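You operate a simulated robot arm through the tools that you are given. There is no shell and no other tool. Be economical: measure what you need, move in short steps, check, and stop when the job is done.

You are at the controls of a simulated two-armed robot. One attempt, no reset.

## Task
Swap the soap in the soap chest for the one on the table.
Fine: hold the chest still to open and to shut its stiff drawer; the old soap goes on the carry tray.

It is judged by the outcome, as a careful person would: the job done as asked, and still so three seconds after it is handed in. It fails if anything else is knocked over, pushed out of place, dropped, spilled or broken.

## Robot
Two 7-joint arms with two-finger parallel grippers on one trunk, on a base that drives. Base frame: it is fixed to the floor where the robot stands at the start and does not move with it; the origin is under the middle of the robot, x ahead of it, y to its left, z up. Units: cm, degrees, N and s.
The left shoulder is at the start at [7, 13.4, 115.1], the right one opposite. With the tool pointing down near the work surface each hand reaches from about 10 to 64 cm from the robot's upright axis, wherever it stands, measured 20 degrees to its own side. Places, roughly: drawer of the soap chest [50, 0, 80]; tray [50, 70, 80]; inside of the soap chest drawer [50, 10, 80]. Payload 1.57 kg a hand.
The tool frame of a hand sits at the grasp point between the pads (the TCP): z along the fingers, y along the line on which they close. The tips reach 3 cm beyond it. The gripper opens to 8 cm. The fingers are 1.7 cm wide and 1.2 cm thick; the gripper's body (4 by 8.2 cm) begins 8 cm behind the TCP.
Orientation is told as [roll, pitch, yaw] about the base's x, y, z axes, in that order, counted from this pose: with the fingers straight down and closing along the base's y, the tool's x points along the base's -x, its y along +y and its z along -z.

## Interface
- The arms move only by the tool step_arm. It takes "left_rows", "right_rows" or both (then of equal length, played together; a hand with none holds still); each is a list of rows, each a list of 7 numbers: the shift along the base's x, y, z in cm, then the turn, a rotation vector about the base's x, y, z in degrees, then the finger opening in cm, from 0 to 8. In form: [[x, y, z, ax, ay, az, jaw], ...]. A call has 1 to 10 rows; each row shifts and turns the commanded pose from where the row before left it. Each row takes 0.2 s and may step no farther than 5 cm and 8.6 degrees from the row before; otherwise, or with a gripper value out of range, the whole call is refused. Where a pose cannot be reached the arm comes as near as it can. A force on the tool above 60 N (or 10 N above the force at the start of the call, whichever is more), or a blocked arm, ends the call early, and 0.2 s more pass. The fingers move at their own pace (about 15.3 cm/s each) and stop on an object; they squeeze with about 25 N. The grip force told is the motor's: it shows also when the fingers shut on nothing. Time passes only in rows, and 0.2 s behind the last, so rows that do not move let the fingers close. The reply holds the time, the measured pose of the TCP, the force on the tool along the base axes, the opening and the grip force, in the units named above and with some noise, and new pictures: "pictures" is both (left out), scene, wrist or none (wrist: the cameras of the hands that moved).
- Cameras (640 x 400 px; columns grow to the right, rows downward): "scene" is now at [12.79, 1.71, 136.87]; the picture's right is [0.24, -0.97, 0.00], its down [-0.68, -0.17, -0.71] and it looks along [0.69, 0.17, -0.70] (base axes); focal length 280 px, centre (320, 200). "left" rides on the left gripper at [-3.2, 0, -7.8] in its tool frame; the picture's right is [0.00, -1.00, 0.00], its down [0.97, 0.00, -0.24] and it looks along [0.24, 0.00, 0.97] (tool axes); focal length 218 px, centre (320, 200). "right" rides on the right gripper at [-3.2, 0, -7.8] in its tool frame; the picture's right is [0.00, -1.00, 0.00], its down [0.97, 0.00, -0.24] and it looks along [0.24, 0.00, 0.97] (tool axes); focal length 218 px, centre (320, 200). There is no depth. A picture from a camera that has moved, and an enlarged one, comes with that camera's place and axes in the base frame and with its lens.
- move_column(by): slides the trunk up (or, below 0, down) by that many cm; the arms and the scene camera ride with it, the base frame stays. It gives what a move gives, with no picture.
- roll_base(legs): drives the robot by 1 to 6 legs, each [ahead, left, turn to the left] in cm, cm and degrees, along the robot's own axes; the way and the turn of a leg run together, so that a leg with both is an arc; at most 150 cm and 180 degrees a leg. The arms and the cameras ride along, it lands a little off, and it stops where it bumps. It gives what a move gives, and a new picture of the scene camera.
- head_to(pan, tilt): turns the head with the scene camera to pan (to the left, within 86 degrees either way) and tilt (down, from -29 to 69), counted from straight ahead of the robot. It gives what a move gives, and a new picture of the scene camera.
- inspect(camera, box): a new picture of the part [left, top, right, bottom] of that camera's present view, enlarged. No time passes.
- close_job(): hands the job in; it is judged then, once.

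Go step by step. Nothing tells you exact positions but the pictures and the camera data: compare them with the known pose of the tool, close in by small moves and look again before you grip or let go. The budget is 120 turns and 170 pictures, counting those below and the enlarged ones. Unless the task says otherwise, let go and move clear before handing in, and close with one line.

The tools are called as a command line: name --argument value ..., lists and objects as JSON in quotes. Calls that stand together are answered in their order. step_arm: Moves the arms, as the interface text tells. Its arguments: {"type":"object","properties":{"left_rows":{"type":"array"},"right_rows":{"type":"array"},"pictures":{"type":"string","enum":["both","scene","wrist","none"]}},"required":[]} The other tools are called the same way: move_column (by) slides the trunk up or down; roll_base (legs) drives the base; head_to (pan, tilt) turns the head that bears the scene camera; inspect (camera, box) takes an enlarged picture of a part of a camera's view; close_job () hands the job in.

At the start:

```text
t: 0.0
left_ee_pos: [44.52, 30.63, 107.77]
left_tcp_rot: [0.1, 0.0, 0.1]
left_ft_force: [0.7, 0.1, -0.3]
left_finger_gap: 7.99
left_gripper_force: 0.0
right_ee_pos: [41.43, -4.68, 108.21]
right_tcp_rot: [0.0, 0.0, 0.0]
right_ft_force: [-0.6, -0.3, 0.2]
right_finger_gap: 8.01
right_gripper_force: 0.1
trunk travel left (down, up): [-72.5, 21.5]
robot x, y, heading: [0.12, -0.16, 0.0]
head pan, tilt: [13.8, 44.6]
```

scene: 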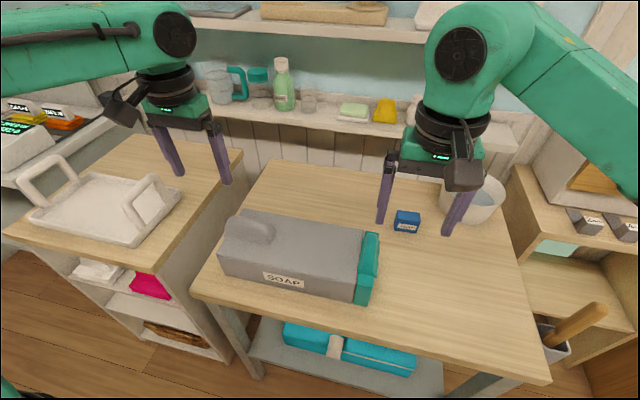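
right: 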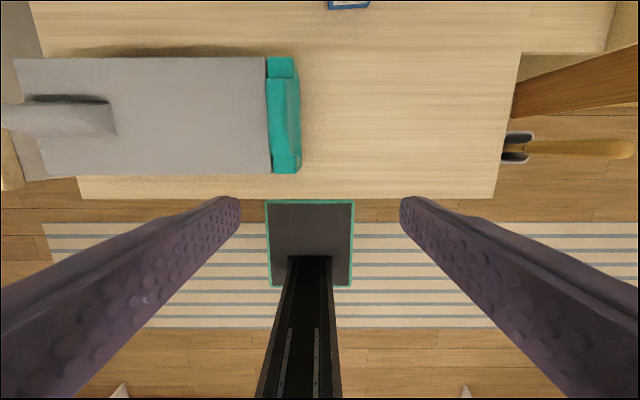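
left: 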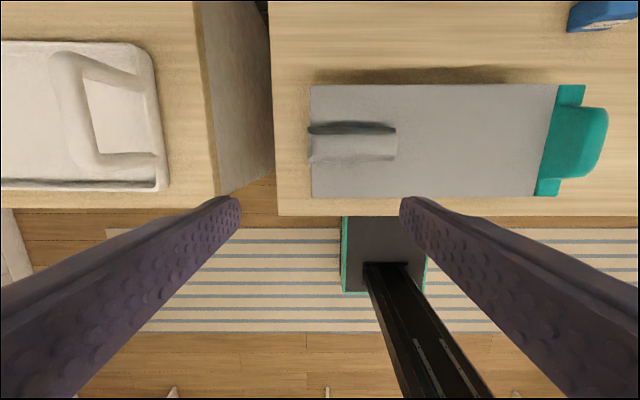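

I see the grey chest with its teal drawer front facing -y, the blue soap near [67, -9], and the tray on the left-hand table. I'll look closer at the drawer pull and the top handle.

inspect --camera "scene" --box '[200, 190, 440, 340]'

inspect --camera "left" --box '[290, 60, 630, 220]'

inspect --camera "right" --box '[180, 0, 420, 190]'

inspect --camera "scene" --box '[0, 130, 240, 280]'

```text
2.67 times, centred on (320, 265) of scene
camera zoom: at [12.79, 1.71, 136.87], right [0.24, -0.97, 0.0], down [-0.68, -0.17, -0.71], along [0.69, 0.17, -0.7], focal length 746 px, centre (320, 27)
```

zoom: 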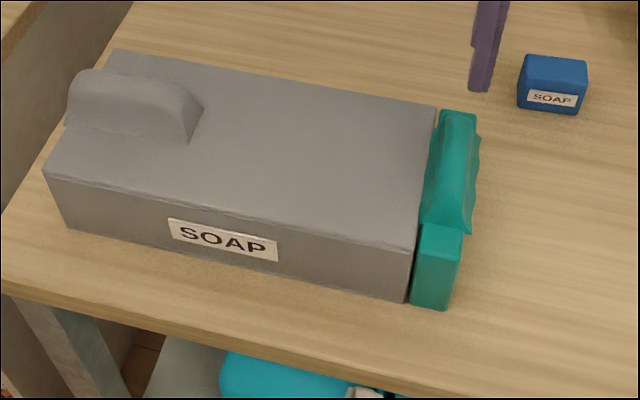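

```text
1.88 times, centred on (460, 140) of left
camera zoom: at [47.68, 30.73, 115.71], right [0.0, -1.0, 0.0], down [-0.97, 0.0, 0.24], along [-0.24, 0.0, -0.97], focal length 411 px, centre (56, 313)
```

zoom: 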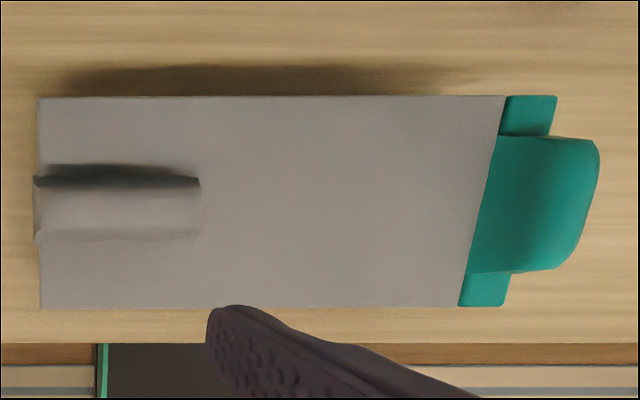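

```text
2.11 times, centred on (300, 95) of right
camera zoom: at [44.67, -4.68, 115.9], right [0.0, -1.0, 0.0], down [-0.97, 0.0, 0.24], along [-0.24, 0.0, -0.97], focal length 460 px, centre (362, 421)
```

zoom: 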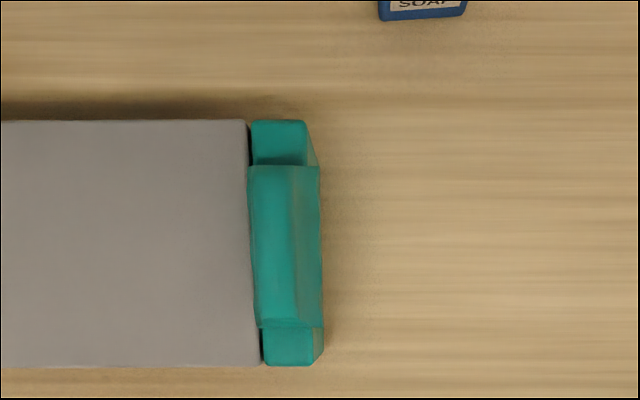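

```text
2.67 times, centred on (120, 205) of scene
camera zoom: at [12.79, 1.71, 136.87], right [0.24, -0.97, 0.0], down [-0.68, -0.17, -0.71], along [0.69, 0.17, -0.7], focal length 746 px, centre (853, 187)
```

zoom: 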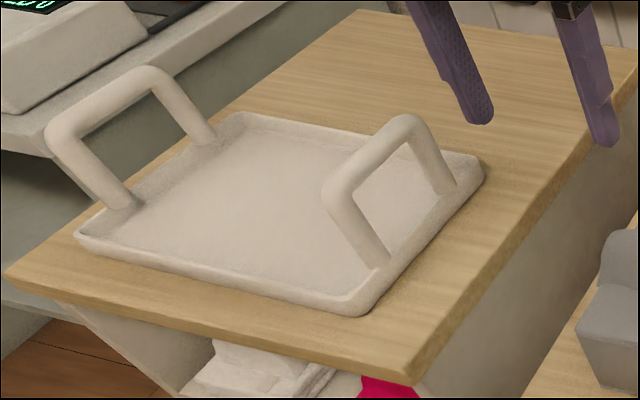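

The chest appears axis-aligned: x 41–55, y 2–32, top z≈87, with a hump handle at about [48, 26.5] up to z≈91.5. I'll turn the left hand 90° above the hump and tilt the right hand to look at the drawer pull from its front.

step_arm --left_rows '[[0.4, -0.4, 0, 0, 0, 8.5, 8], [0.4, -0.4, 0, 0, 0, 8.5, 8], [0.4, -0.4, 0, 0, 0, 8.5, 8], [0.4, -0.4, 0, 0, 0, 8.5, 8], [0.4, -0.4, 0, 0, 0, 8.5, 8], [0.4, -0.4, 0, 0, 0, 8.5, 8], [0.4, -0.4, 0, 0, 0, 8.5, 8], [0.4, -0.4, 0, 0, 0, 8.5, 8], [0.3, -0.4, 0, 0, 0, 8.5, 8], [0, -0.4, 0, 0, 0, 8.5, 8]]' --right_rows '[[0.6, -1.6, -0.8, 5, 0, 0, 8], [0.6, -1.6, -0.8, 5, 0, 0, 8], [0.6, -1.6, -0.8, 5, 0, 0, 8], [0.6, -1.6, -0.8, 5, 0, 0, 8], [0.6, -1.6, -0.8, 5, 0, 0, 8], [0.6, -1.6, -0.8, 5, 0, 0, 8], [0.6, -1.6, -0.8, 5, 0, 0, 8], [0.6, -1.6, -0.8, 5, 0, 0, 8], [0.6, -1.6, -0.8, 5, 0, 0, 8], [0.6, -1.6, -0.8, 5, 0, 0, 8]]'

```text
t: 2.2
left_ee_pos: [47.97, 26.58, 107.73]
left_tcp_rot: [0.1, -0.1, 85.1]
left_ft_force: [-0.6, 0.4, 0.1]
left_finger_gap: 7.99
left_gripper_force: 0.1
right_ee_pos: [47.54, -20.84, 100.07]
right_tcp_rot: [50.1, 0.1, 0.0]
right_ft_force: [0.9, -0.5, -0.4]
right_finger_gap: 7.99
right_gripper_force: 0.1
trunk travel left (down, up): [-72.5, 21.5]
robot x, y, heading: [0.22, 0.05, -0.0]
head pan, tilt: [13.8, 44.6]
camera scene: at [12.82, 1.58, 136.87], right [0.24, -0.97, 0.0], down [-0.68, -0.17, -0.71], along [0.69, 0.17, -0.7], focal length 280 px, centre (320, 200)
camera right: at [50.69, -26.83, 105.02], right [0.0, -0.64, -0.77], down [-0.97, -0.18, 0.15], along [-0.24, 0.75, -0.62], focal length 218 px, centre (320, 200)
camera left: at [48.24, 29.8, 115.73], right [1.0, -0.08, 0.0], down [-0.08, -0.97, 0.24], along [-0.02, -0.24, -0.97], focal length 218 px, centre (320, 200)
```

scene: 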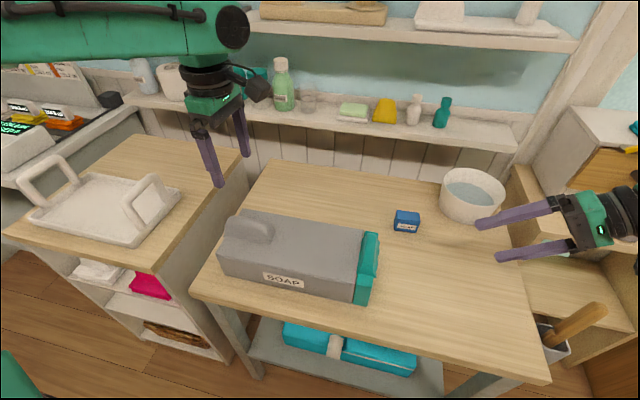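
right: 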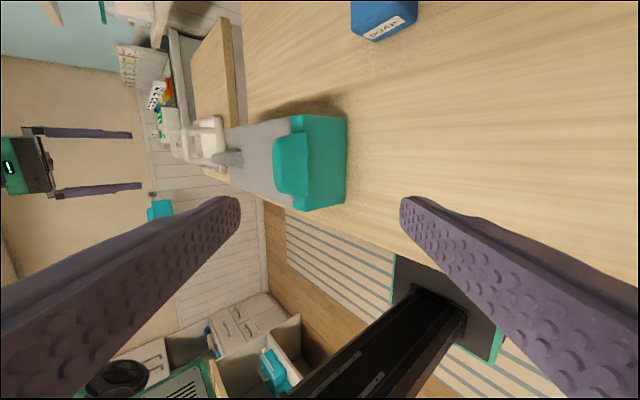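
left: 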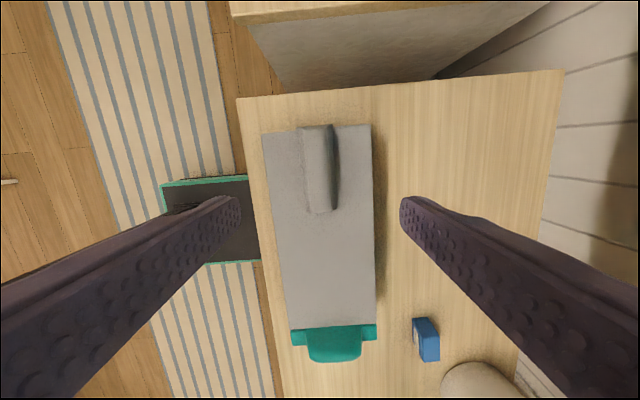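

inspect --camera "right" --box '[220, 90, 380, 220]'

inspect --camera "left" --box '[240, 100, 420, 380]'

inspect --camera "scene" --box '[330, 215, 410, 315]'

```text
3.08 times, centred on (300, 155) of right
camera zoom: at [50.69, -26.83, 105.02], right [0.0, -0.64, -0.77], down [-0.97, -0.18, 0.15], along [-0.24, 0.75, -0.62], focal length 672 px, centre (382, 338)
```

zoom: 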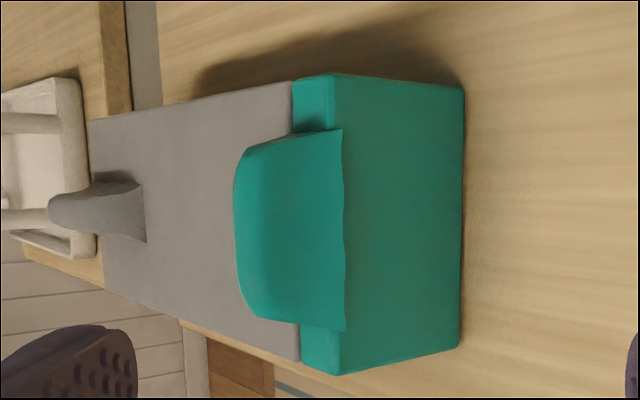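

```text
1.43 times, centred on (330, 240) of left
camera zoom: at [48.24, 29.8, 115.73], right [1.0, -0.08, 0.0], down [-0.08, -0.97, 0.24], along [-0.02, -0.24, -0.97], focal length 312 px, centre (306, 143)
```

zoom: 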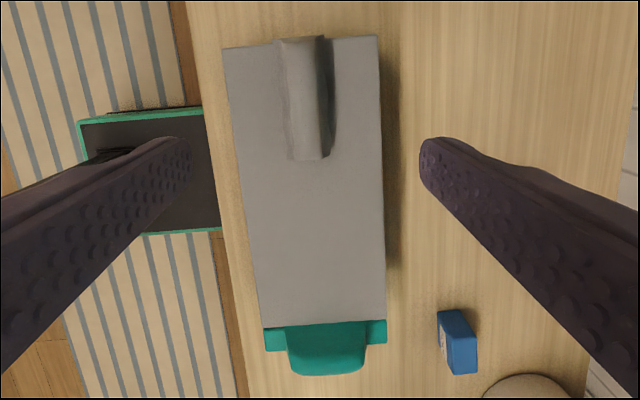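

```text
4.00 times, centred on (370, 265) of scene
camera zoom: at [12.82, 1.58, 136.87], right [0.24, -0.97, 0.0], down [-0.68, -0.17, -0.71], along [0.69, 0.17, -0.7], focal length 1118 px, centre (120, -60)
```

zoom: 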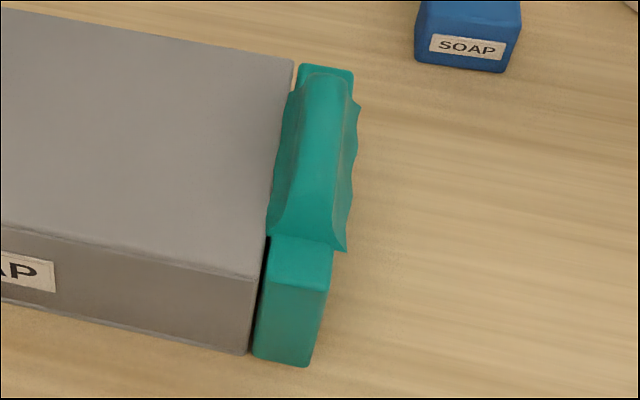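

The drawer pull is a fin on top of the front panel (x 44–52, y≈0, z 87–91), and the chest hump is a similar grip. I'll bring the right hand upright above the fin and lower the left hand toward the hump.

step_arm --left_rows '[[0, 0, -1.2, 0, 0, 0.5, 8], [0, 0, -1.2, 0, 0, 0.5, 8], [0, 0, -1.2, 0, 0, 0.5, 8], [0, 0, -1.2, 0, 0, 0.5, 8], [0, 0, -1.2, 0, 0, 0.5, 8], [0, 0, -1.2, 0, 0, 0.5, 8], [0, 0, -1.2, 0, 0, 0.5, 8], [0, 0, -1.2, 0, 0, 0.5, 8], [0, 0, -1.2, 0, 0, 0.5, 8], [0, 0, -1.2, 0, 0, 0.5, 8]]' --right_rows '[[0.05, 2.08, 0, -5, 0, 0, 8], [0.05, 2.08, 0, -5, 0, 0, 8], [0.05, 2.08, 0, -5, 0, 0, 8], [0.05, 2.08, 0, -5, 0, 0, 8], [0.05, 2.08, 0, -5, 0, 0, 8], [0.05, 2.08, 0, -5, 0, 0, 8], [0.05, 2.08, -0.5, -5, 0, 0, 8], [0.05, 2.08, -0.5, -5, 0, 0, 8], [0.05, 2.08, -1, -5, 0, 0, 8], [0.05, 2.08, -1, -5, 0, 0, 8]]'

```text
t: 4.4
left_ee_pos: [47.95, 26.69, 95.69]
left_tcp_rot: [0.1, 0.2, 90.1]
left_ft_force: [-0.7, 0.4, 0.8]
left_finger_gap: 8.02
left_gripper_force: 0.2
right_ee_pos: [47.9, 0.23, 97.16]
right_tcp_rot: [-0.2, 0.0, 0.0]
right_ft_force: [-0.5, 0.2, 0.1]
right_finger_gap: 8.01
right_gripper_force: 0.1
trunk travel left (down, up): [-72.5, 21.5]
robot x, y, heading: [0.05, 0.12, -0.0]
head pan, tilt: [13.8, 44.6]
camera scene: at [12.85, 1.92, 136.86], right [0.24, -0.97, 0.0], down [-0.68, -0.17, -0.71], along [0.69, 0.17, -0.7], focal length 280 px, centre (320, 200)
camera right: at [51.13, 0.26, 104.87], right [0.0, -1.0, 0.0], down [-0.97, 0.0, 0.24], along [-0.24, 0.0, -0.97], focal length 218 px, centre (320, 200)
camera left: at [48.02, 30.09, 103.62], right [1.0, 0.0, 0.0], down [0.0, -0.97, 0.24], along [0.0, -0.24, -0.97], focal length 218 px, centre (320, 200)
```

scene: 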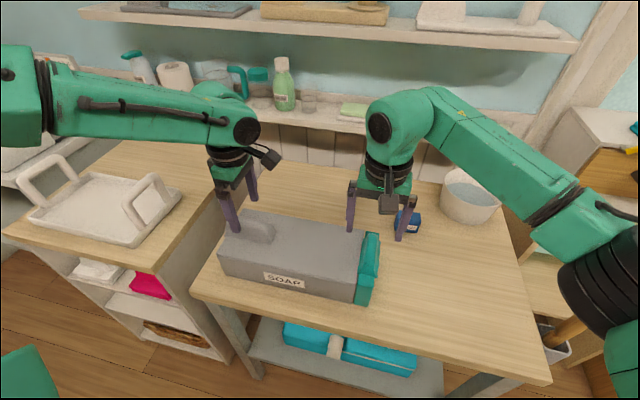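
right: 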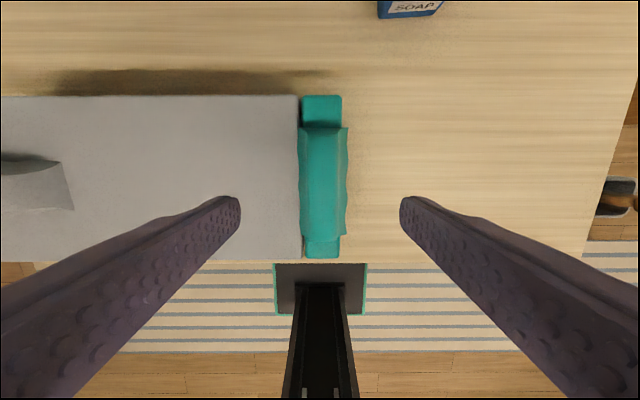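
left: 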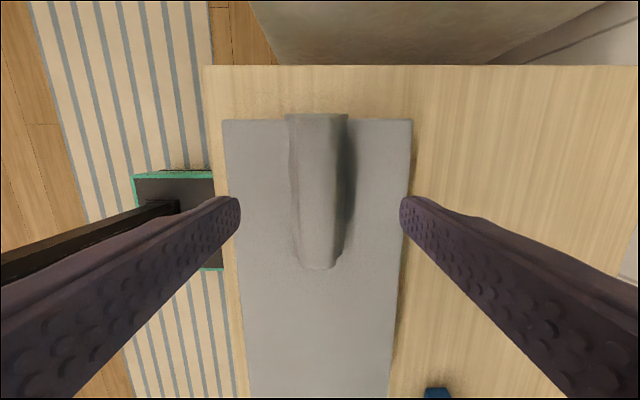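

Both hands are centred over their grips. I'll lower them to z≈90.5 and look before closing.

step_arm --left_rows '[[-0.05, 0, -1.3, 0, 0, 0, 8], [-0.05, 0, -1.3, 0, 0, 0, 8], [0, 0, -1.3, 0, 0, 0, 8], [0, 0, -1.1, 0, 0, 0, 8]]' --right_rows '[[0.05, -0.1, -1.7, 0, 0, 0, 8], [0.05, -0.1, -1.7, 0, 0, 0, 8], [0.1, -0.1, -1.6, 0, 0, 0, 8], [0.1, 0, -1.5, 0, 0, 0, 8]]'

```text
t: 5.4
left_ee_pos: [47.99, 26.56, 90.75]
left_tcp_rot: [0.0, 0.0, 90.1]
left_ft_force: [-0.8, 0.3, 0.5]
left_finger_gap: 8.01
left_gripper_force: 0.0
right_ee_pos: [48.36, -0.15, 90.54]
right_tcp_rot: [0.0, 0.0, 0.0]
right_ft_force: [0.8, 0.2, 0.8]
right_finger_gap: 7.98
right_gripper_force: 0.1
trunk travel left (down, up): [-72.5, 21.5]
robot x, y, heading: [-0.07, 0.12, 0.2]
head pan, tilt: [13.8, 44.6]
camera scene: at [12.87, 1.73, 136.86], right [0.24, -0.97, 0.0], down [-0.68, -0.17, -0.71], along [0.69, 0.17, -0.7], focal length 280 px, centre (320, 200)
camera right: at [51.49, -0.19, 98.34], right [0.0, -1.0, 0.0], down [-0.97, 0.0, 0.24], along [-0.24, 0.0, -0.97], focal length 218 px, centre (320, 200)
camera left: at [47.95, 29.94, 98.69], right [1.0, 0.0, 0.0], down [0.0, -0.97, 0.24], along [0.0, -0.24, -0.97], focal length 218 px, centre (320, 200)
```

scene: 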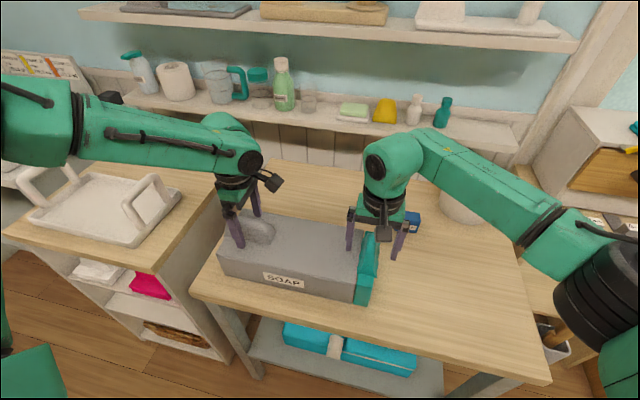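
right: 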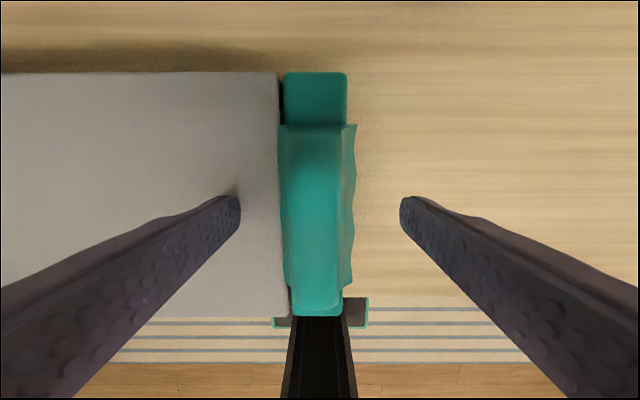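
left: 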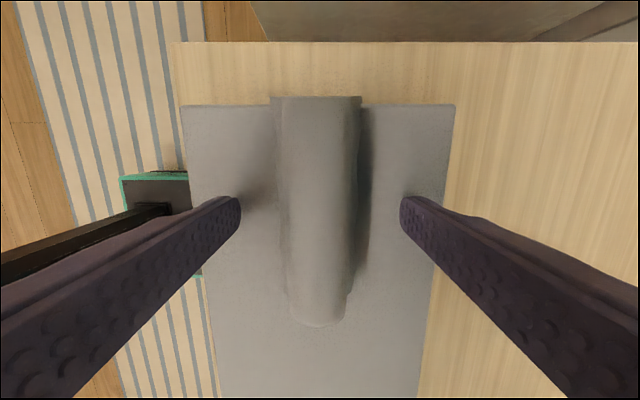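

Both grips are straddled and centred. I'll close both hands.

step_arm --left_rows '[[0, 0, 0, 0, 0, 0, 5], [0, 0, 0, 0, 0, 0, 3], [0, 0, 0, 0, 0, 0, 1], [0, 0, 0, 0, 0, 0, 0]]' --right_rows '[[0, 0, 0, 0, 0, 0, 5], [0, 0, 0, 0, 0, 0, 3], [0, 0, 0, 0, 0, 0, 1], [0, 0, 0, 0, 0, 0, 0]]' --pictures "wrist"

```text
t: 6.4
left_ee_pos: [47.94, 26.53, 90.84]
left_tcp_rot: [-0.1, 0.2, 90.0]
left_ft_force: [0.4, -6.1, 0.0]
left_finger_gap: 2.59
left_gripper_force: 25.4
right_ee_pos: [48.21, -0.1, 90.66]
right_tcp_rot: [0.2, 0.0, 0.0]
right_ft_force: [0.0, 5.4, 1.2]
right_finger_gap: 2.17
right_gripper_force: 24.4
trunk travel left (down, up): [-72.5, 21.5]
robot x, y, heading: [-0.15, 0.01, 0.2]
head pan, tilt: [13.8, 44.6]
camera right: at [51.45, -0.18, 98.38], right [0.0, -1.0, 0.0], down [-0.97, 0.0, 0.24], along [-0.24, 0.0, -0.97], focal length 218 px, centre (320, 200)
camera left: at [47.93, 29.88, 98.72], right [1.0, 0.0, 0.0], down [0.0, -0.97, 0.24], along [0.0, -0.24, -0.97], focal length 218 px, centre (320, 200)
```

right: 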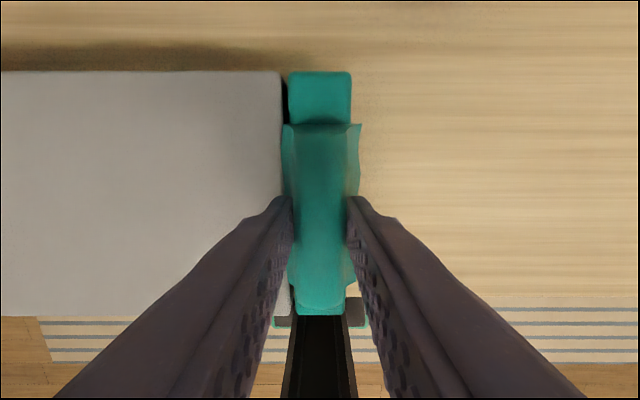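
left: 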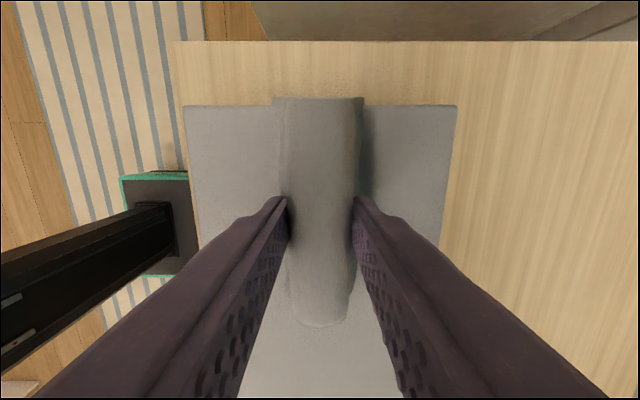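

Both are gripped. I'll pull the drawer gently toward -y while the left hand holds.

step_arm --right_rows '[[0, -0.6, 0, 0, 0, 0, 0], [0, -0.6, 0, 0, 0, 0, 0], [0, -0.6, 0, 0, 0, 0, 0], [0, -0.6, 0, 0, 0, 0, 0], [0, -0.6, 0, 0, 0, 0, 0], [0, -0.6, 0, 0, 0, 0, 0]]' --left_rows '[[0, 0, 0, 0, 0, 0, 0], [0, 0, 0, 0, 0, 0, 0], [0, 0, 0, 0, 0, 0, 0], [0, 0, 0, 0, 0, 0, 0], [0, 0, 0, 0, 0, 0, 0], [0, 0, 0, 0, 0, 0, 0]]' --pictures "scene"

```text
t: 7.8
left_ee_pos: [48.01, 26.59, 90.78]
left_tcp_rot: [0.0, -0.1, 90.1]
left_ft_force: [0.9, -5.3, -0.2]
left_finger_gap: 2.57
left_gripper_force: 24.9
right_ee_pos: [48.29, -3.72, 90.74]
right_tcp_rot: [0.0, -0.1, 0.0]
right_ft_force: [0.4, 3.5, 0.5]
right_finger_gap: 2.13
right_gripper_force: 25.0
trunk travel left (down, up): [-72.5, 21.5]
robot x, y, heading: [0.17, -0.08, -0.2]
head pan, tilt: [13.8, 44.6]
camera scene: at [12.82, 1.7, 136.87], right [0.24, -0.97, 0.0], down [-0.68, -0.17, -0.71], along [0.69, 0.17, -0.7], focal length 280 px, centre (320, 200)
```

scene: 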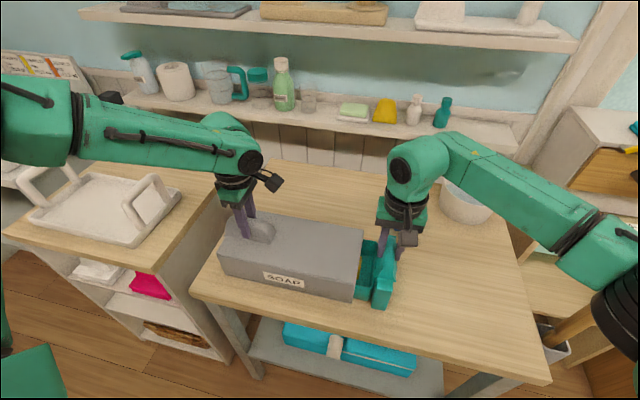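

The drawer opens and the chest stays. I'll keep pulling.

step_arm --right_rows '[[0, -0.8, 0, 0, 0, 0, 0], [0, -0.8, 0, 0, 0, 0, 0], [0, -0.8, 0, 0, 0, 0, 0], [0, -0.8, 0, 0, 0, 0, 0], [0, -0.8, 0, 0, 0, 0, 0], [0, -0.8, 0, 0, 0, 0, 0], [0, -0.8, 0, 0, 0, 0, 0], [0, -0.8, 0, 0, 0, 0, 0]]' --pictures "both"

```text
t: 9.6
left_ee_pos: [47.91, 26.52, 90.78]
left_tcp_rot: [0.1, 0.0, 90.1]
left_ft_force: [0.4, -4.7, -0.1]
left_finger_gap: 2.6
left_gripper_force: 24.9
right_ee_pos: [48.36, -10.24, 90.65]
right_tcp_rot: [0.0, 0.1, 0.0]
right_ft_force: [-0.4, 4.8, -0.1]
right_finger_gap: 2.14
right_gripper_force: 25.3
trunk travel left (down, up): [-72.5, 21.5]
robot x, y, heading: [-0.03, -0.26, -0.3]
head pan, tilt: [13.8, 44.6]
camera scene: at [12.83, 1.68, 136.87], right [0.24, -0.97, 0.0], down [-0.68, -0.17, -0.71], along [0.69, 0.17, -0.7], focal length 280 px, centre (320, 200)
camera right: at [51.5, -10.2, 98.37], right [0.0, -1.0, 0.0], down [-0.97, 0.0, 0.24], along [-0.24, 0.0, -0.97], focal length 218 px, centre (320, 200)
```

scene: 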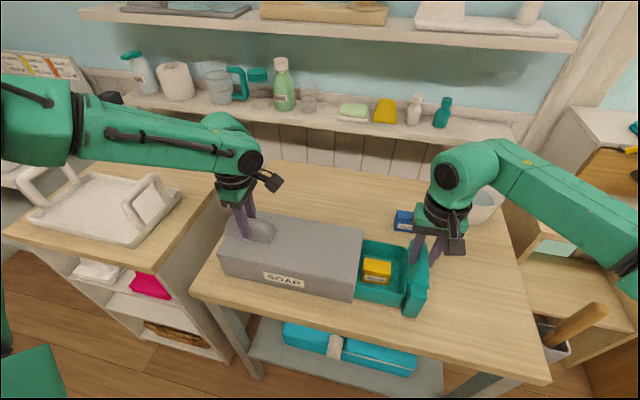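
right: 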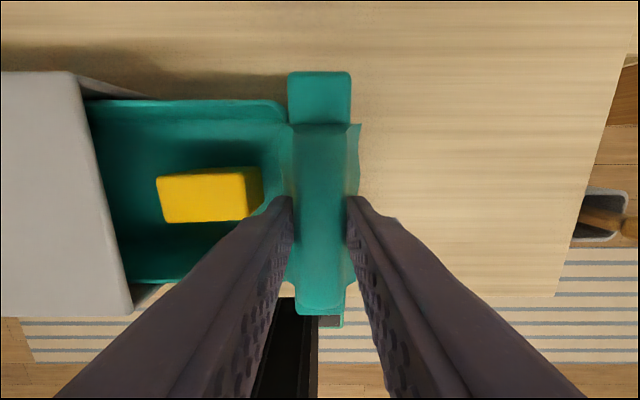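

The yellow soap is in the drawer. I'll pull 3 cm more for finger room, then release both hands upward.

step_arm --right_rows '[[0, -0.75, 0, 0, 0, 0, 0], [0, -0.75, 0, 0, 0, 0, 0], [0, -0.75, 0, 0, 0, 0, 0], [0, -0.75, 0, 0, 0, 0, 0], [0, 0, 0, 0, 0, 0, 0]]' --pictures "wrist"

```text
t: 10.8
left_ee_pos: [47.9, 26.46, 90.79]
left_tcp_rot: [0.1, 0.0, 89.9]
left_ft_force: [0.7, -12.2, 0.1]
left_finger_gap: 2.57
left_gripper_force: 24.8
right_ee_pos: [48.24, -13.07, 90.69]
right_tcp_rot: [0.2, 0.0, 0.0]
right_ft_force: [-0.3, 12.0, 0.0]
right_finger_gap: 2.14
right_gripper_force: 25.2
trunk travel left (down, up): [-72.5, 21.5]
robot x, y, heading: [0.15, -0.1, 0.1]
head pan, tilt: [13.8, 44.6]
camera right: at [51.48, -13.13, 98.38], right [0.0, -1.0, 0.0], down [-0.97, 0.0, 0.24], along [-0.24, 0.0, -0.97], focal length 218 px, centre (320, 200)
```

right: 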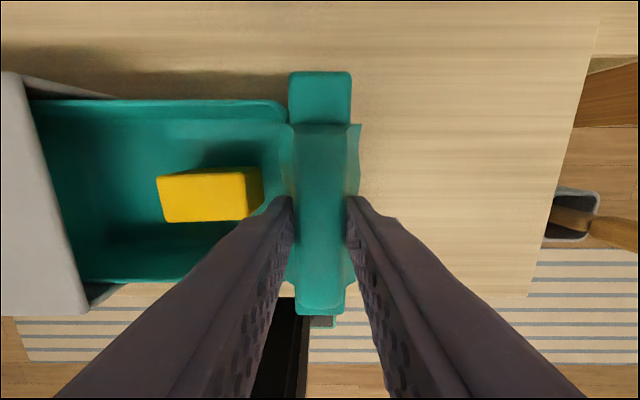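

The drawer is open about 13 cm, near its stop. I'll open both hands straight and check.

step_arm --right_rows '[[0, 0.15, 0, 0, 0, 0, 0], [0, 0, 0, 0, 0, 0, 3], [0, 0, 0, 0, 0, 0, 5.5], [0, 0, 1.5, 0, 0, 0, 5.5], [0, 0, 3, 0, 0, 0, 5.5], [0, 0, 4, 0, 0, 0, 6], [0, -3, 4, 0, 0, 0, 6], [0, -4, 3, 0, 0, 0, 6], [0, -4, 0, 0, 0, 0, 6]]' --left_rows '[[0, 0, 0, 0, 0, 0, 0], [0, 0, 0, 0, 0, 0, 3], [0, 0, 0, 0, 0, 0, 6], [0, 0, 1.5, 0, 0, 0, 6], [0, 0, 3, 0, 0, 0, 6], [0, 0, 3, 0, 0, 0, 6], [0, 0, 3, 0, 0, 0, 6], [0, 0, 0, 0, 0, 0, 6], [0, 0, 0, 0, 0, 0, 6]]'

```text
t: 12.8
left_ee_pos: [47.96, 26.35, 101.31]
left_tcp_rot: [0.0, -0.1, 90.1]
left_ft_force: [-0.7, -1.4, 0.4]
left_finger_gap: 6.02
left_gripper_force: 0.1
right_ee_pos: [48.32, -24.06, 106.18]
right_tcp_rot: [0.1, 0.0, 0.0]
right_ft_force: [-0.5, -0.2, -0.7]
right_finger_gap: 6.0
right_gripper_force: 0.1
trunk travel left (down, up): [-72.5, 21.5]
robot x, y, heading: [-0.2, 0.29, 0.0]
head pan, tilt: [13.8, 44.6]
camera scene: at [12.78, 1.55, 136.87], right [0.24, -0.97, 0.0], down [-0.68, -0.17, -0.71], along [0.69, 0.17, -0.7], focal length 280 px, centre (320, 200)
camera right: at [51.53, -24.15, 114.0], right [0.0, -1.0, 0.0], down [-0.97, 0.0, 0.24], along [-0.24, 0.0, -0.97], focal length 218 px, centre (320, 200)
camera left: at [47.85, 29.75, 109.29], right [1.0, 0.0, 0.0], down [0.0, -0.97, 0.24], along [0.0, -0.24, -0.97], focal length 218 px, centre (320, 200)
```

scene: 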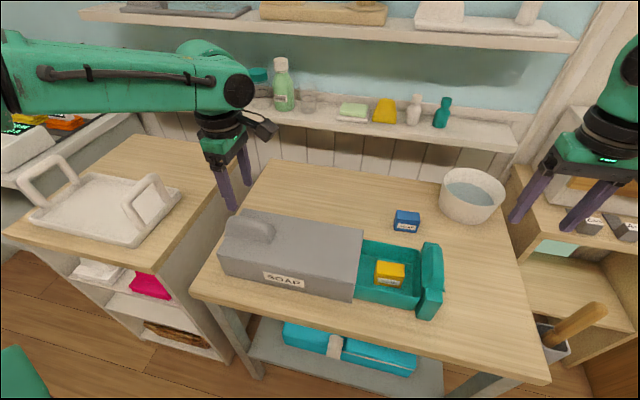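
right: 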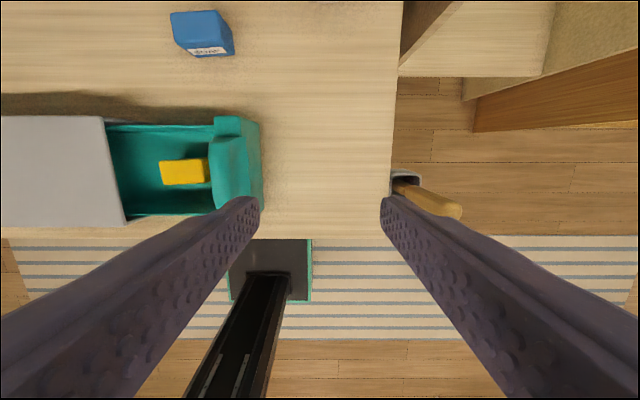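
left: 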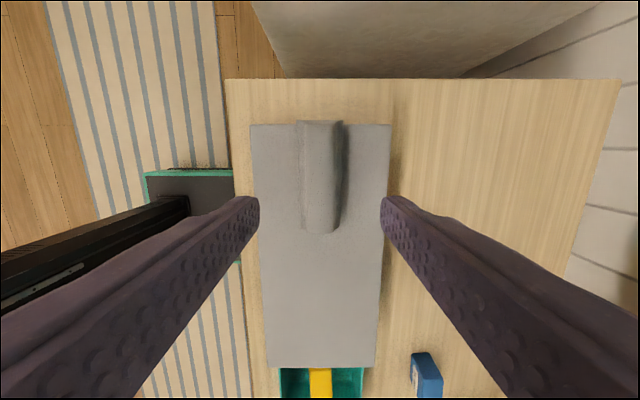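

The chest hasn't moved. I'll move the left hand over the yellow soap, keeping it high.

step_arm --left_rows '[[0, -4.5, 0, 0, 0, 0, 8], [0, -4.5, 0, 0, 0, 0, 8], [0, -4.5, 0, 0, 0, 0, 8], [0, -4.5, 0, 0, 0, 0, 8], [0, -4.5, 0, 0, 0, 0, 8], [0, -4.5, 0, 0, 0, 0, 8], [0, -4.0, 0, 0, 0, 0, 8], [0, 0, 0, 0, 0, 0, 8]]'

inspect --camera "scene" --box '[340, 190, 460, 330]'

```text
t: 14.6
left_ee_pos: [42.07, 5.19, 101.52]
left_tcp_rot: [0.0, 0.1, 90.1]
left_ft_force: [0.0, -0.7, 0.2]
left_finger_gap: 8.02
left_gripper_force: 0.0
left hand out of reach, approached as far as the arm can: row 4, 5, 6, 7
right_ee_pos: [48.33, -24.01, 106.25]
right_tcp_rot: [0.0, -0.1, 0.0]
right_ft_force: [-0.7, 0.1, -0.2]
right_finger_gap: 6.0
right_gripper_force: 0.1
trunk travel left (down, up): [-72.5, 21.5]
robot x, y, heading: [-0.03, 0.11, -0.3]
head pan, tilt: [13.8, 44.6]
camera scene: at [12.78, 1.72, 136.87], right [0.24, -0.97, 0.0], down [-0.68, -0.17, -0.71], along [0.69, 0.17, -0.7], focal length 280 px, centre (320, 200)
camera left: at [42.07, 8.61, 109.51], right [1.0, 0.0, 0.0], down [0.0, -0.97, 0.24], along [0.0, -0.24, -0.97], focal length 218 px, centre (320, 200)
```

scene: 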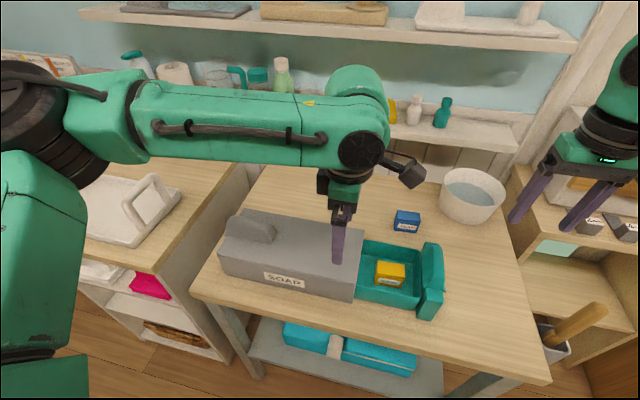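
left: 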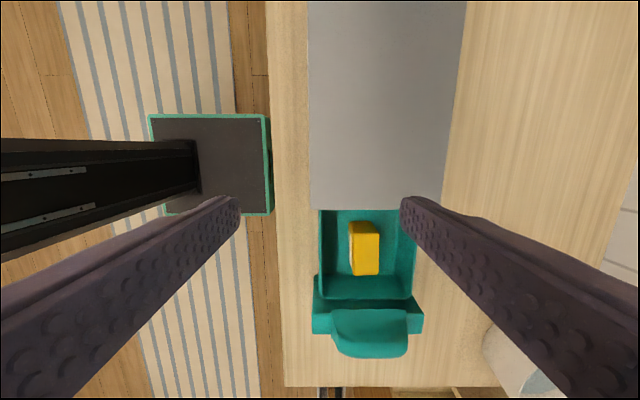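

```text
2.86 times, centred on (400, 260) of scene
camera zoom: at [12.78, 1.72, 136.87], right [0.24, -0.97, 0.0], down [-0.68, -0.17, -0.71], along [0.69, 0.17, -0.7], focal length 799 px, centre (91, 29)
```

zoom: 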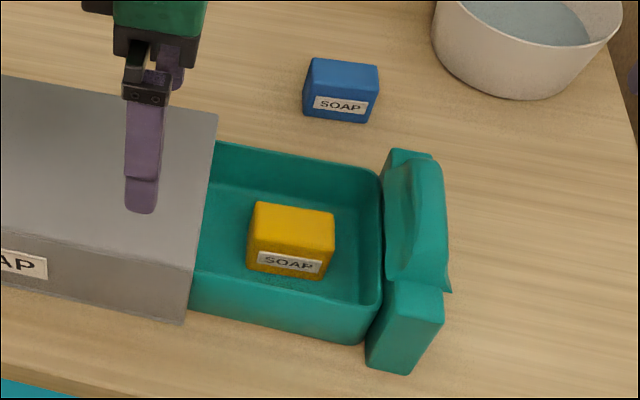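

The left hand can't reach that far right, so the right hand will handle the soap: yellow soap top is about [48, -4.6, 83], 3.3 wide in x, 6 long in y, yawed ~4°. I'll retreat the left hand and bring the right over, turned about -86°.

step_arm --left_rows '[[0, 3, 0, 0, 0, 0, 8], [0, 3, 0, 0, 0, 0, 8], [0, 3, 0, 0, 0, 0, 8], [0, 3, 0, 0, 0, 0, 8], [0, 3, 0, 0, 0, 0, 8], [0, 3, 0, 0, 0, 0, 8], [0, 3, 0, 0, 0, 0, 8], [0, 3, 0, 0, 0, 0, 8], [0, 3, 0, 0, 0, 0, 8], [0, 3, 0, 0, 0, 0, 8]]' --right_rows '[[0, 0, 0, 0, 0, -8.55, 8], [0, 2.1, 0, 0, 0, -8.55, 8], [0, 2.1, 0, 0, 0, -8.55, 8], [0, 2.1, 0, 0, 0, -8.55, 8], [0, 2.1, 0, 0, 0, -8.55, 8], [0, 2.1, 0, 0, 0, -8.55, 8], [0, 2.1, -1, 0, 0, -8.55, 8], [0, 2.1, -2, 0, 0, -8.55, 8], [0, 2.1, -2, 0, 0, -8.55, 8], [0, 2.1, -2, 0, 0, -8.55, 8]]'

```text
t: 16.8
left_ee_pos: [42.12, 35.54, 101.66]
left_tcp_rot: [0.1, 0.1, 90.1]
left_ft_force: [-0.4, 0.4, 0.5]
left_finger_gap: 8.0
left_gripper_force: 0.0
right_ee_pos: [48.11, -4.91, 99.14]
right_tcp_rot: [0.0, -0.1, -85.7]
right_ft_force: [0.2, -0.4, 0.0]
right_finger_gap: 8.0
right_gripper_force: 0.1
trunk travel left (down, up): [-72.5, 21.5]
robot x, y, heading: [0.06, 0.19, -0.3]
head pan, tilt: [13.8, 44.6]
camera scene: at [12.83, 1.93, 136.86], right [0.24, -0.97, 0.0], down [-0.68, -0.17, -0.71], along [0.69, 0.17, -0.7], focal length 280 px, centre (320, 200)
camera right: at [48.42, -8.15, 106.81], right [-1.0, -0.08, 0.0], down [-0.07, 0.97, 0.24], along [-0.02, 0.24, -0.97], focal length 218 px, centre (320, 200)
camera left: at [42.21, 38.96, 109.5], right [1.0, 0.0, 0.0], down [0.0, -0.97, 0.24], along [0.0, -0.24, -0.97], focal length 218 px, centre (320, 200)
```

scene: 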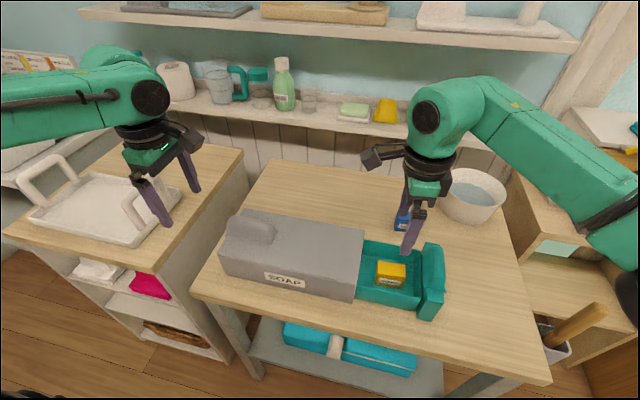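
right: 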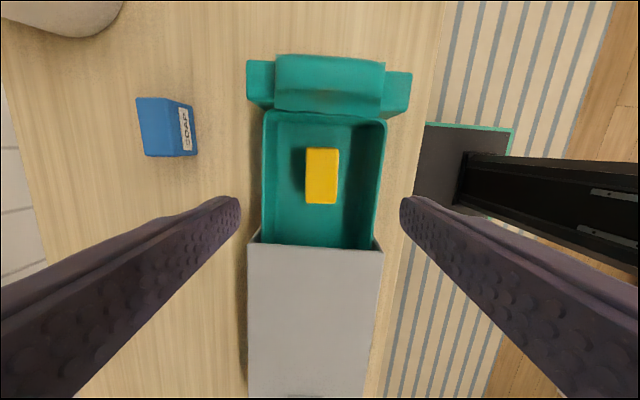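
left: 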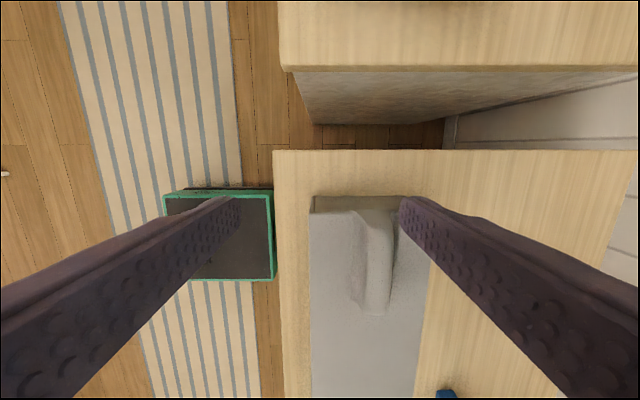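

The soap is under the right hand and aligned. I'll descend to just above the drawer floor.

step_arm --right_rows '[[-0.1, 0, -3, 0, 0, 0, 8], [-0.1, 0, -3, 0, 0, 0, 8], [0, 0, -3, 0, 0, 0, 8], [0, 0, -3, 0, 0, 0, 8], [0, 0, -2, 0, 0, 0, 8], [0, 0, -1, 0, 0, 0, 8]]'

```text
t: 18.2
left_ee_pos: [42.21, 35.46, 101.66]
left_tcp_rot: [0.0, -0.1, 90.0]
left_ft_force: [-1.1, -0.1, 0.5]
left_finger_gap: 7.98
left_gripper_force: 0.0
right_ee_pos: [47.94, -5.14, 84.11]
right_tcp_rot: [0.0, -0.1, -85.4]
right_ft_force: [-0.3, -0.5, -0.5]
right_finger_gap: 7.99
right_gripper_force: 0.1
trunk travel left (down, up): [-72.5, 21.5]
robot x, y, heading: [-0.02, 0.07, -0.3]
head pan, tilt: [13.8, 44.6]
camera scene: at [12.8, 1.7, 136.87], right [0.24, -0.97, 0.0], down [-0.68, -0.17, -0.71], along [0.69, 0.17, -0.7], focal length 280 px, centre (320, 200)
camera right: at [48.29, -8.33, 91.83], right [-1.0, -0.08, 0.0], down [-0.08, 0.97, 0.24], along [-0.02, 0.24, -0.97], focal length 218 px, centre (320, 200)
```

scene: 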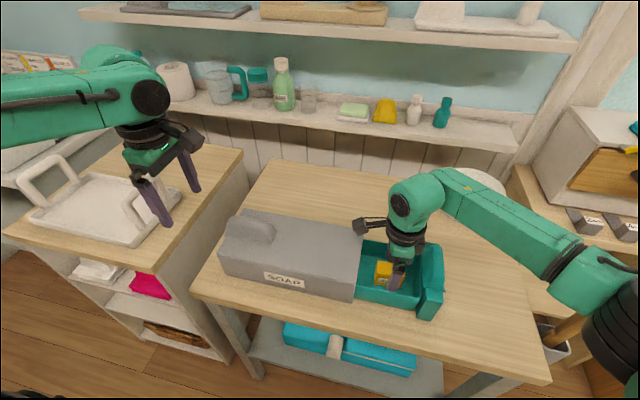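
right: 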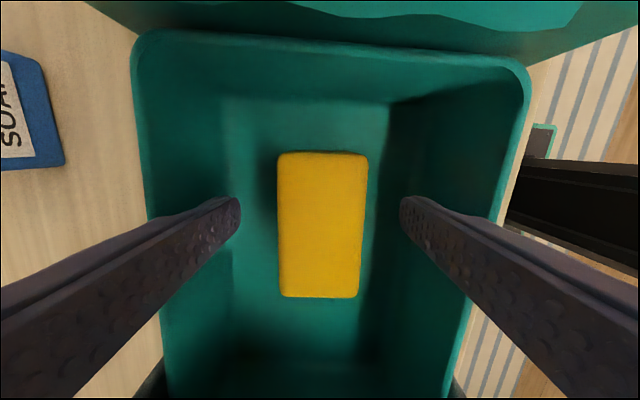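

Centred. I'll lower 0.8 cm more and grip.

step_arm --right_rows '[[0, 0, -0.4, 0, 0, 0, 8], [0, 0, -0.4, 0, 0, 0, 8], [0, 0, 0, 0, 0, 0, 5], [0, 0, 0, 0, 0, 0, 3], [0, 0, 0, 0, 0, 0, 2.5], [0, 0, 0, 0, 0, 0, 2.5]]' --pictures "wrist"

```text
t: 19.6
left_ee_pos: [42.08, 35.35, 101.76]
left_tcp_rot: [0.0, -0.1, 90.0]
left_ft_force: [0.1, -0.7, -0.3]
left_finger_gap: 8.01
left_gripper_force: 0.0
right_ee_pos: [47.99, -5.17, 83.36]
right_tcp_rot: [0.1, -0.1, -85.5]
right_ft_force: [0.2, 0.2, 0.2]
right_finger_gap: 3.39
right_gripper_force: 25.0
trunk travel left (down, up): [-72.5, 21.5]
robot x, y, heading: [-0.26, 0.15, -0.3]
head pan, tilt: [13.8, 44.6]
camera right: at [48.3, -8.33, 91.07], right [-1.0, -0.08, 0.0], down [-0.08, 0.97, 0.24], along [-0.02, 0.24, -0.97], focal length 218 px, centre (320, 200)
```

right: 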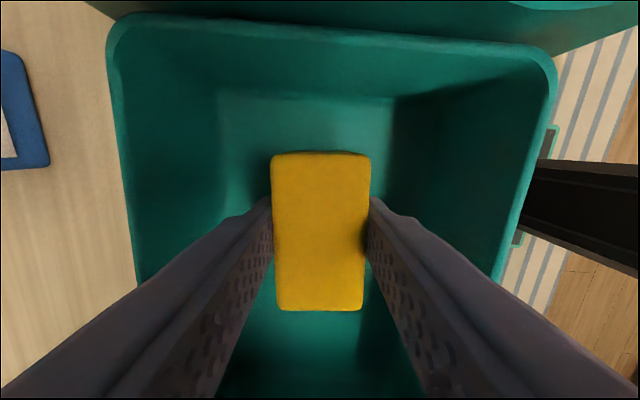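

Gripped at 3.4 cm. I'll lift straight up, keeping the hand at x≈48, and move the left hand up and inward for driving.

step_arm --right_rows '[[0, 0, 1.5, 0, 0, 0, 2.5], [0, 0, 2.5, 0, 0, 0, 2.5], [0, 0, 3, 0, 0, 0, 2.5], [0, 0, 3, 0, 0, 0, 2.5], [0, 0, 3, 0, 0, 0, 2.5], [0, -0.5, 3, 0, 0, 0, 2.5], [-2, -1, 3, 0, 0, 0, 2.5], [-3, -1, 0, 0, 0, 0, 2.5]]' --left_rows '[[-2, 0, 1.5, 0, 0, 0, 8], [-2, 0, 1.5, 0, 0, 0, 8], [-2, 0, 1, 0, 0, 0, 8], [-2, 0, 0, 0, 0, 0, 8], [-2, 0, 0, 0, 0, 0, 8], [-2, 0, 0, 0, 0, 0, 8], [-2, 0, 0, 0, 0, 0, 8], [0, 0, 0, 0, 0, 0, 8]]'

```text
t: 21.4
left_ee_pos: [28.1, 35.31, 105.53]
left_tcp_rot: [0.0, 0.0, 90.0]
left_ft_force: [-0.2, 0.3, -1.1]
left_finger_gap: 8.02
left_gripper_force: 0.1
right_ee_pos: [43.0, -7.69, 102.43]
right_tcp_rot: [-0.1, 0.0, -85.5]
right_ft_force: [-0.4, -0.3, -0.7]
right_finger_gap: 3.38
right_gripper_force: 25.2
trunk travel left (down, up): [-72.5, 21.5]
robot x, y, heading: [0.21, -0.33, -0.2]
head pan, tilt: [13.8, 44.6]
camera scene: at [12.75, 1.62, 136.87], right [0.24, -0.97, 0.0], down [-0.68, -0.17, -0.71], along [0.69, 0.17, -0.7], focal length 280 px, centre (320, 200)
camera right: at [43.34, -10.95, 110.14], right [-1.0, -0.08, 0.0], down [-0.08, 0.97, 0.24], along [-0.02, 0.24, -0.97], focal length 218 px, centre (320, 200)
camera left: at [28.11, 38.61, 113.6], right [1.0, 0.0, 0.0], down [0.0, -0.97, 0.24], along [0.0, -0.24, -0.97], focal length 218 px, centre (320, 200)
```

scene: 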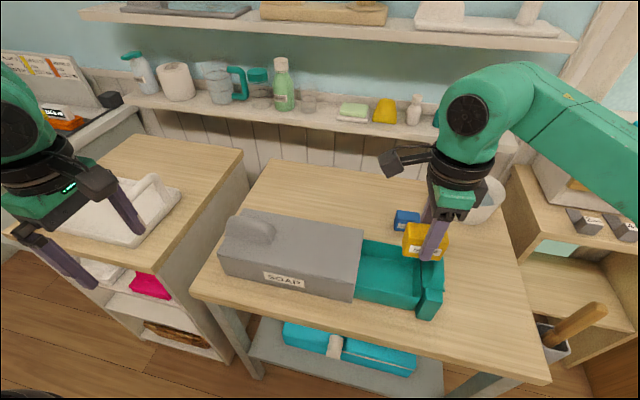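
right: 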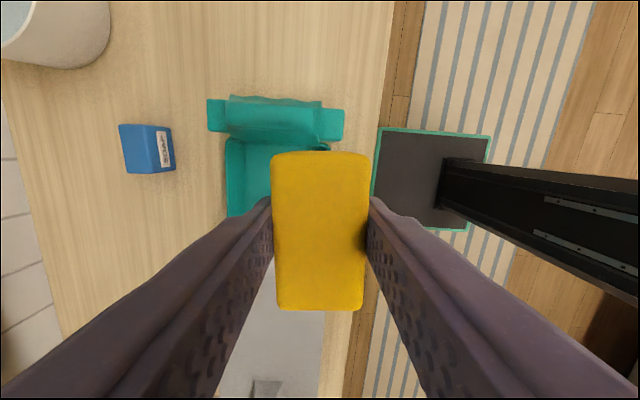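
left: 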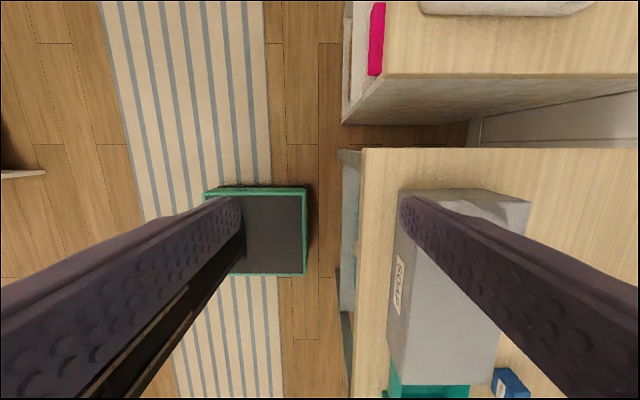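

The soap is held at z≈102. I'll strafe left about 62 cm and turn 20° left so the right hand can reach the tray (about x 42–62, y 57–91).

roll_base --legs '[[0, 62, 0], [0, 0, 20]]'

```text
t: 25.9
left_ee_pos: [14.19, 104.75, 105.59]
left_tcp_rot: [0.0, -0.1, 110.1]
left_ft_force: [-0.1, 0.4, 0.3]
left_finger_gap: 7.98
left_gripper_force: 0.0
right_ee_pos: [43.11, 69.38, 102.42]
right_tcp_rot: [0.0, -0.1, -65.3]
right_ft_force: [0.0, 0.0, -1.4]
right_finger_gap: 3.36
right_gripper_force: 25.1
trunk travel left (down, up): [-72.5, 21.5]
robot x, y, heading: [0.03, 62.08, 20.0]
head pan, tilt: [13.8, 44.6]
camera scene: at [11.31, 67.8, 136.87], right [0.56, -0.83, 0.0], down [-0.58, -0.39, -0.71], along [0.59, 0.4, -0.7], focal length 280 px, centre (320, 200)
```

scene: 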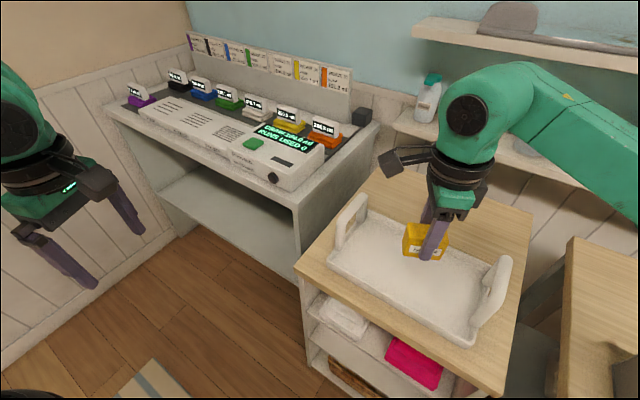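

The tray is right under the right hand's area. I'll move over its middle (about [52, 71]) and look with the wrist camera.

step_arm --right_rows '[[3, 0.5, 0, 0, 0, 0, 2.5], [3, 0.5, 0, 0, 0, 0, 2.5], [3, 0.5, 0, 0, 0, 0, 2.5], [0, 0, -3, 0, 0, 0, 2.5], [0, 0, -3, 0, 0, 0, 2.5]]'

```text
t: 27.1
left_ee_pos: [14.23, 104.71, 105.63]
left_tcp_rot: [0.0, -0.1, 110.2]
left_ft_force: [0.2, 0.0, -0.1]
left_finger_gap: 8.0
left_gripper_force: 0.1
right_ee_pos: [52.16, 70.91, 96.3]
right_tcp_rot: [-0.1, 0.0, -65.4]
right_ft_force: [0.2, 0.3, -1.1]
right_finger_gap: 3.35
right_gripper_force: 25.7
trunk travel left (down, up): [-72.5, 21.5]
robot x, y, heading: [-0.26, 61.49, 20.1]
head pan, tilt: [13.8, 44.6]
camera scene: at [11.35, 67.84, 136.87], right [0.56, -0.83, 0.0], down [-0.58, -0.39, -0.71], along [0.59, 0.4, -0.7], focal length 280 px, centre (320, 200)
camera right: at [53.48, 67.95, 104.06], right [-0.91, -0.42, 0.0], down [-0.4, 0.88, 0.24], along [-0.1, 0.22, -0.97], focal length 218 px, centre (320, 200)
```

scene: 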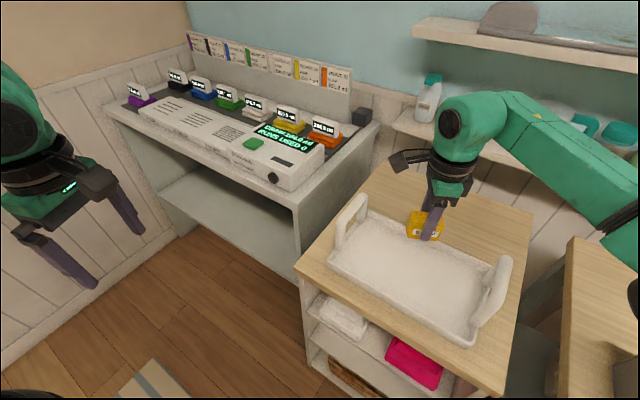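
right: 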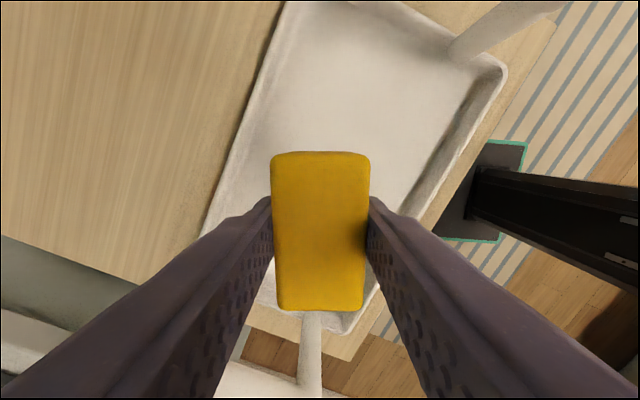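

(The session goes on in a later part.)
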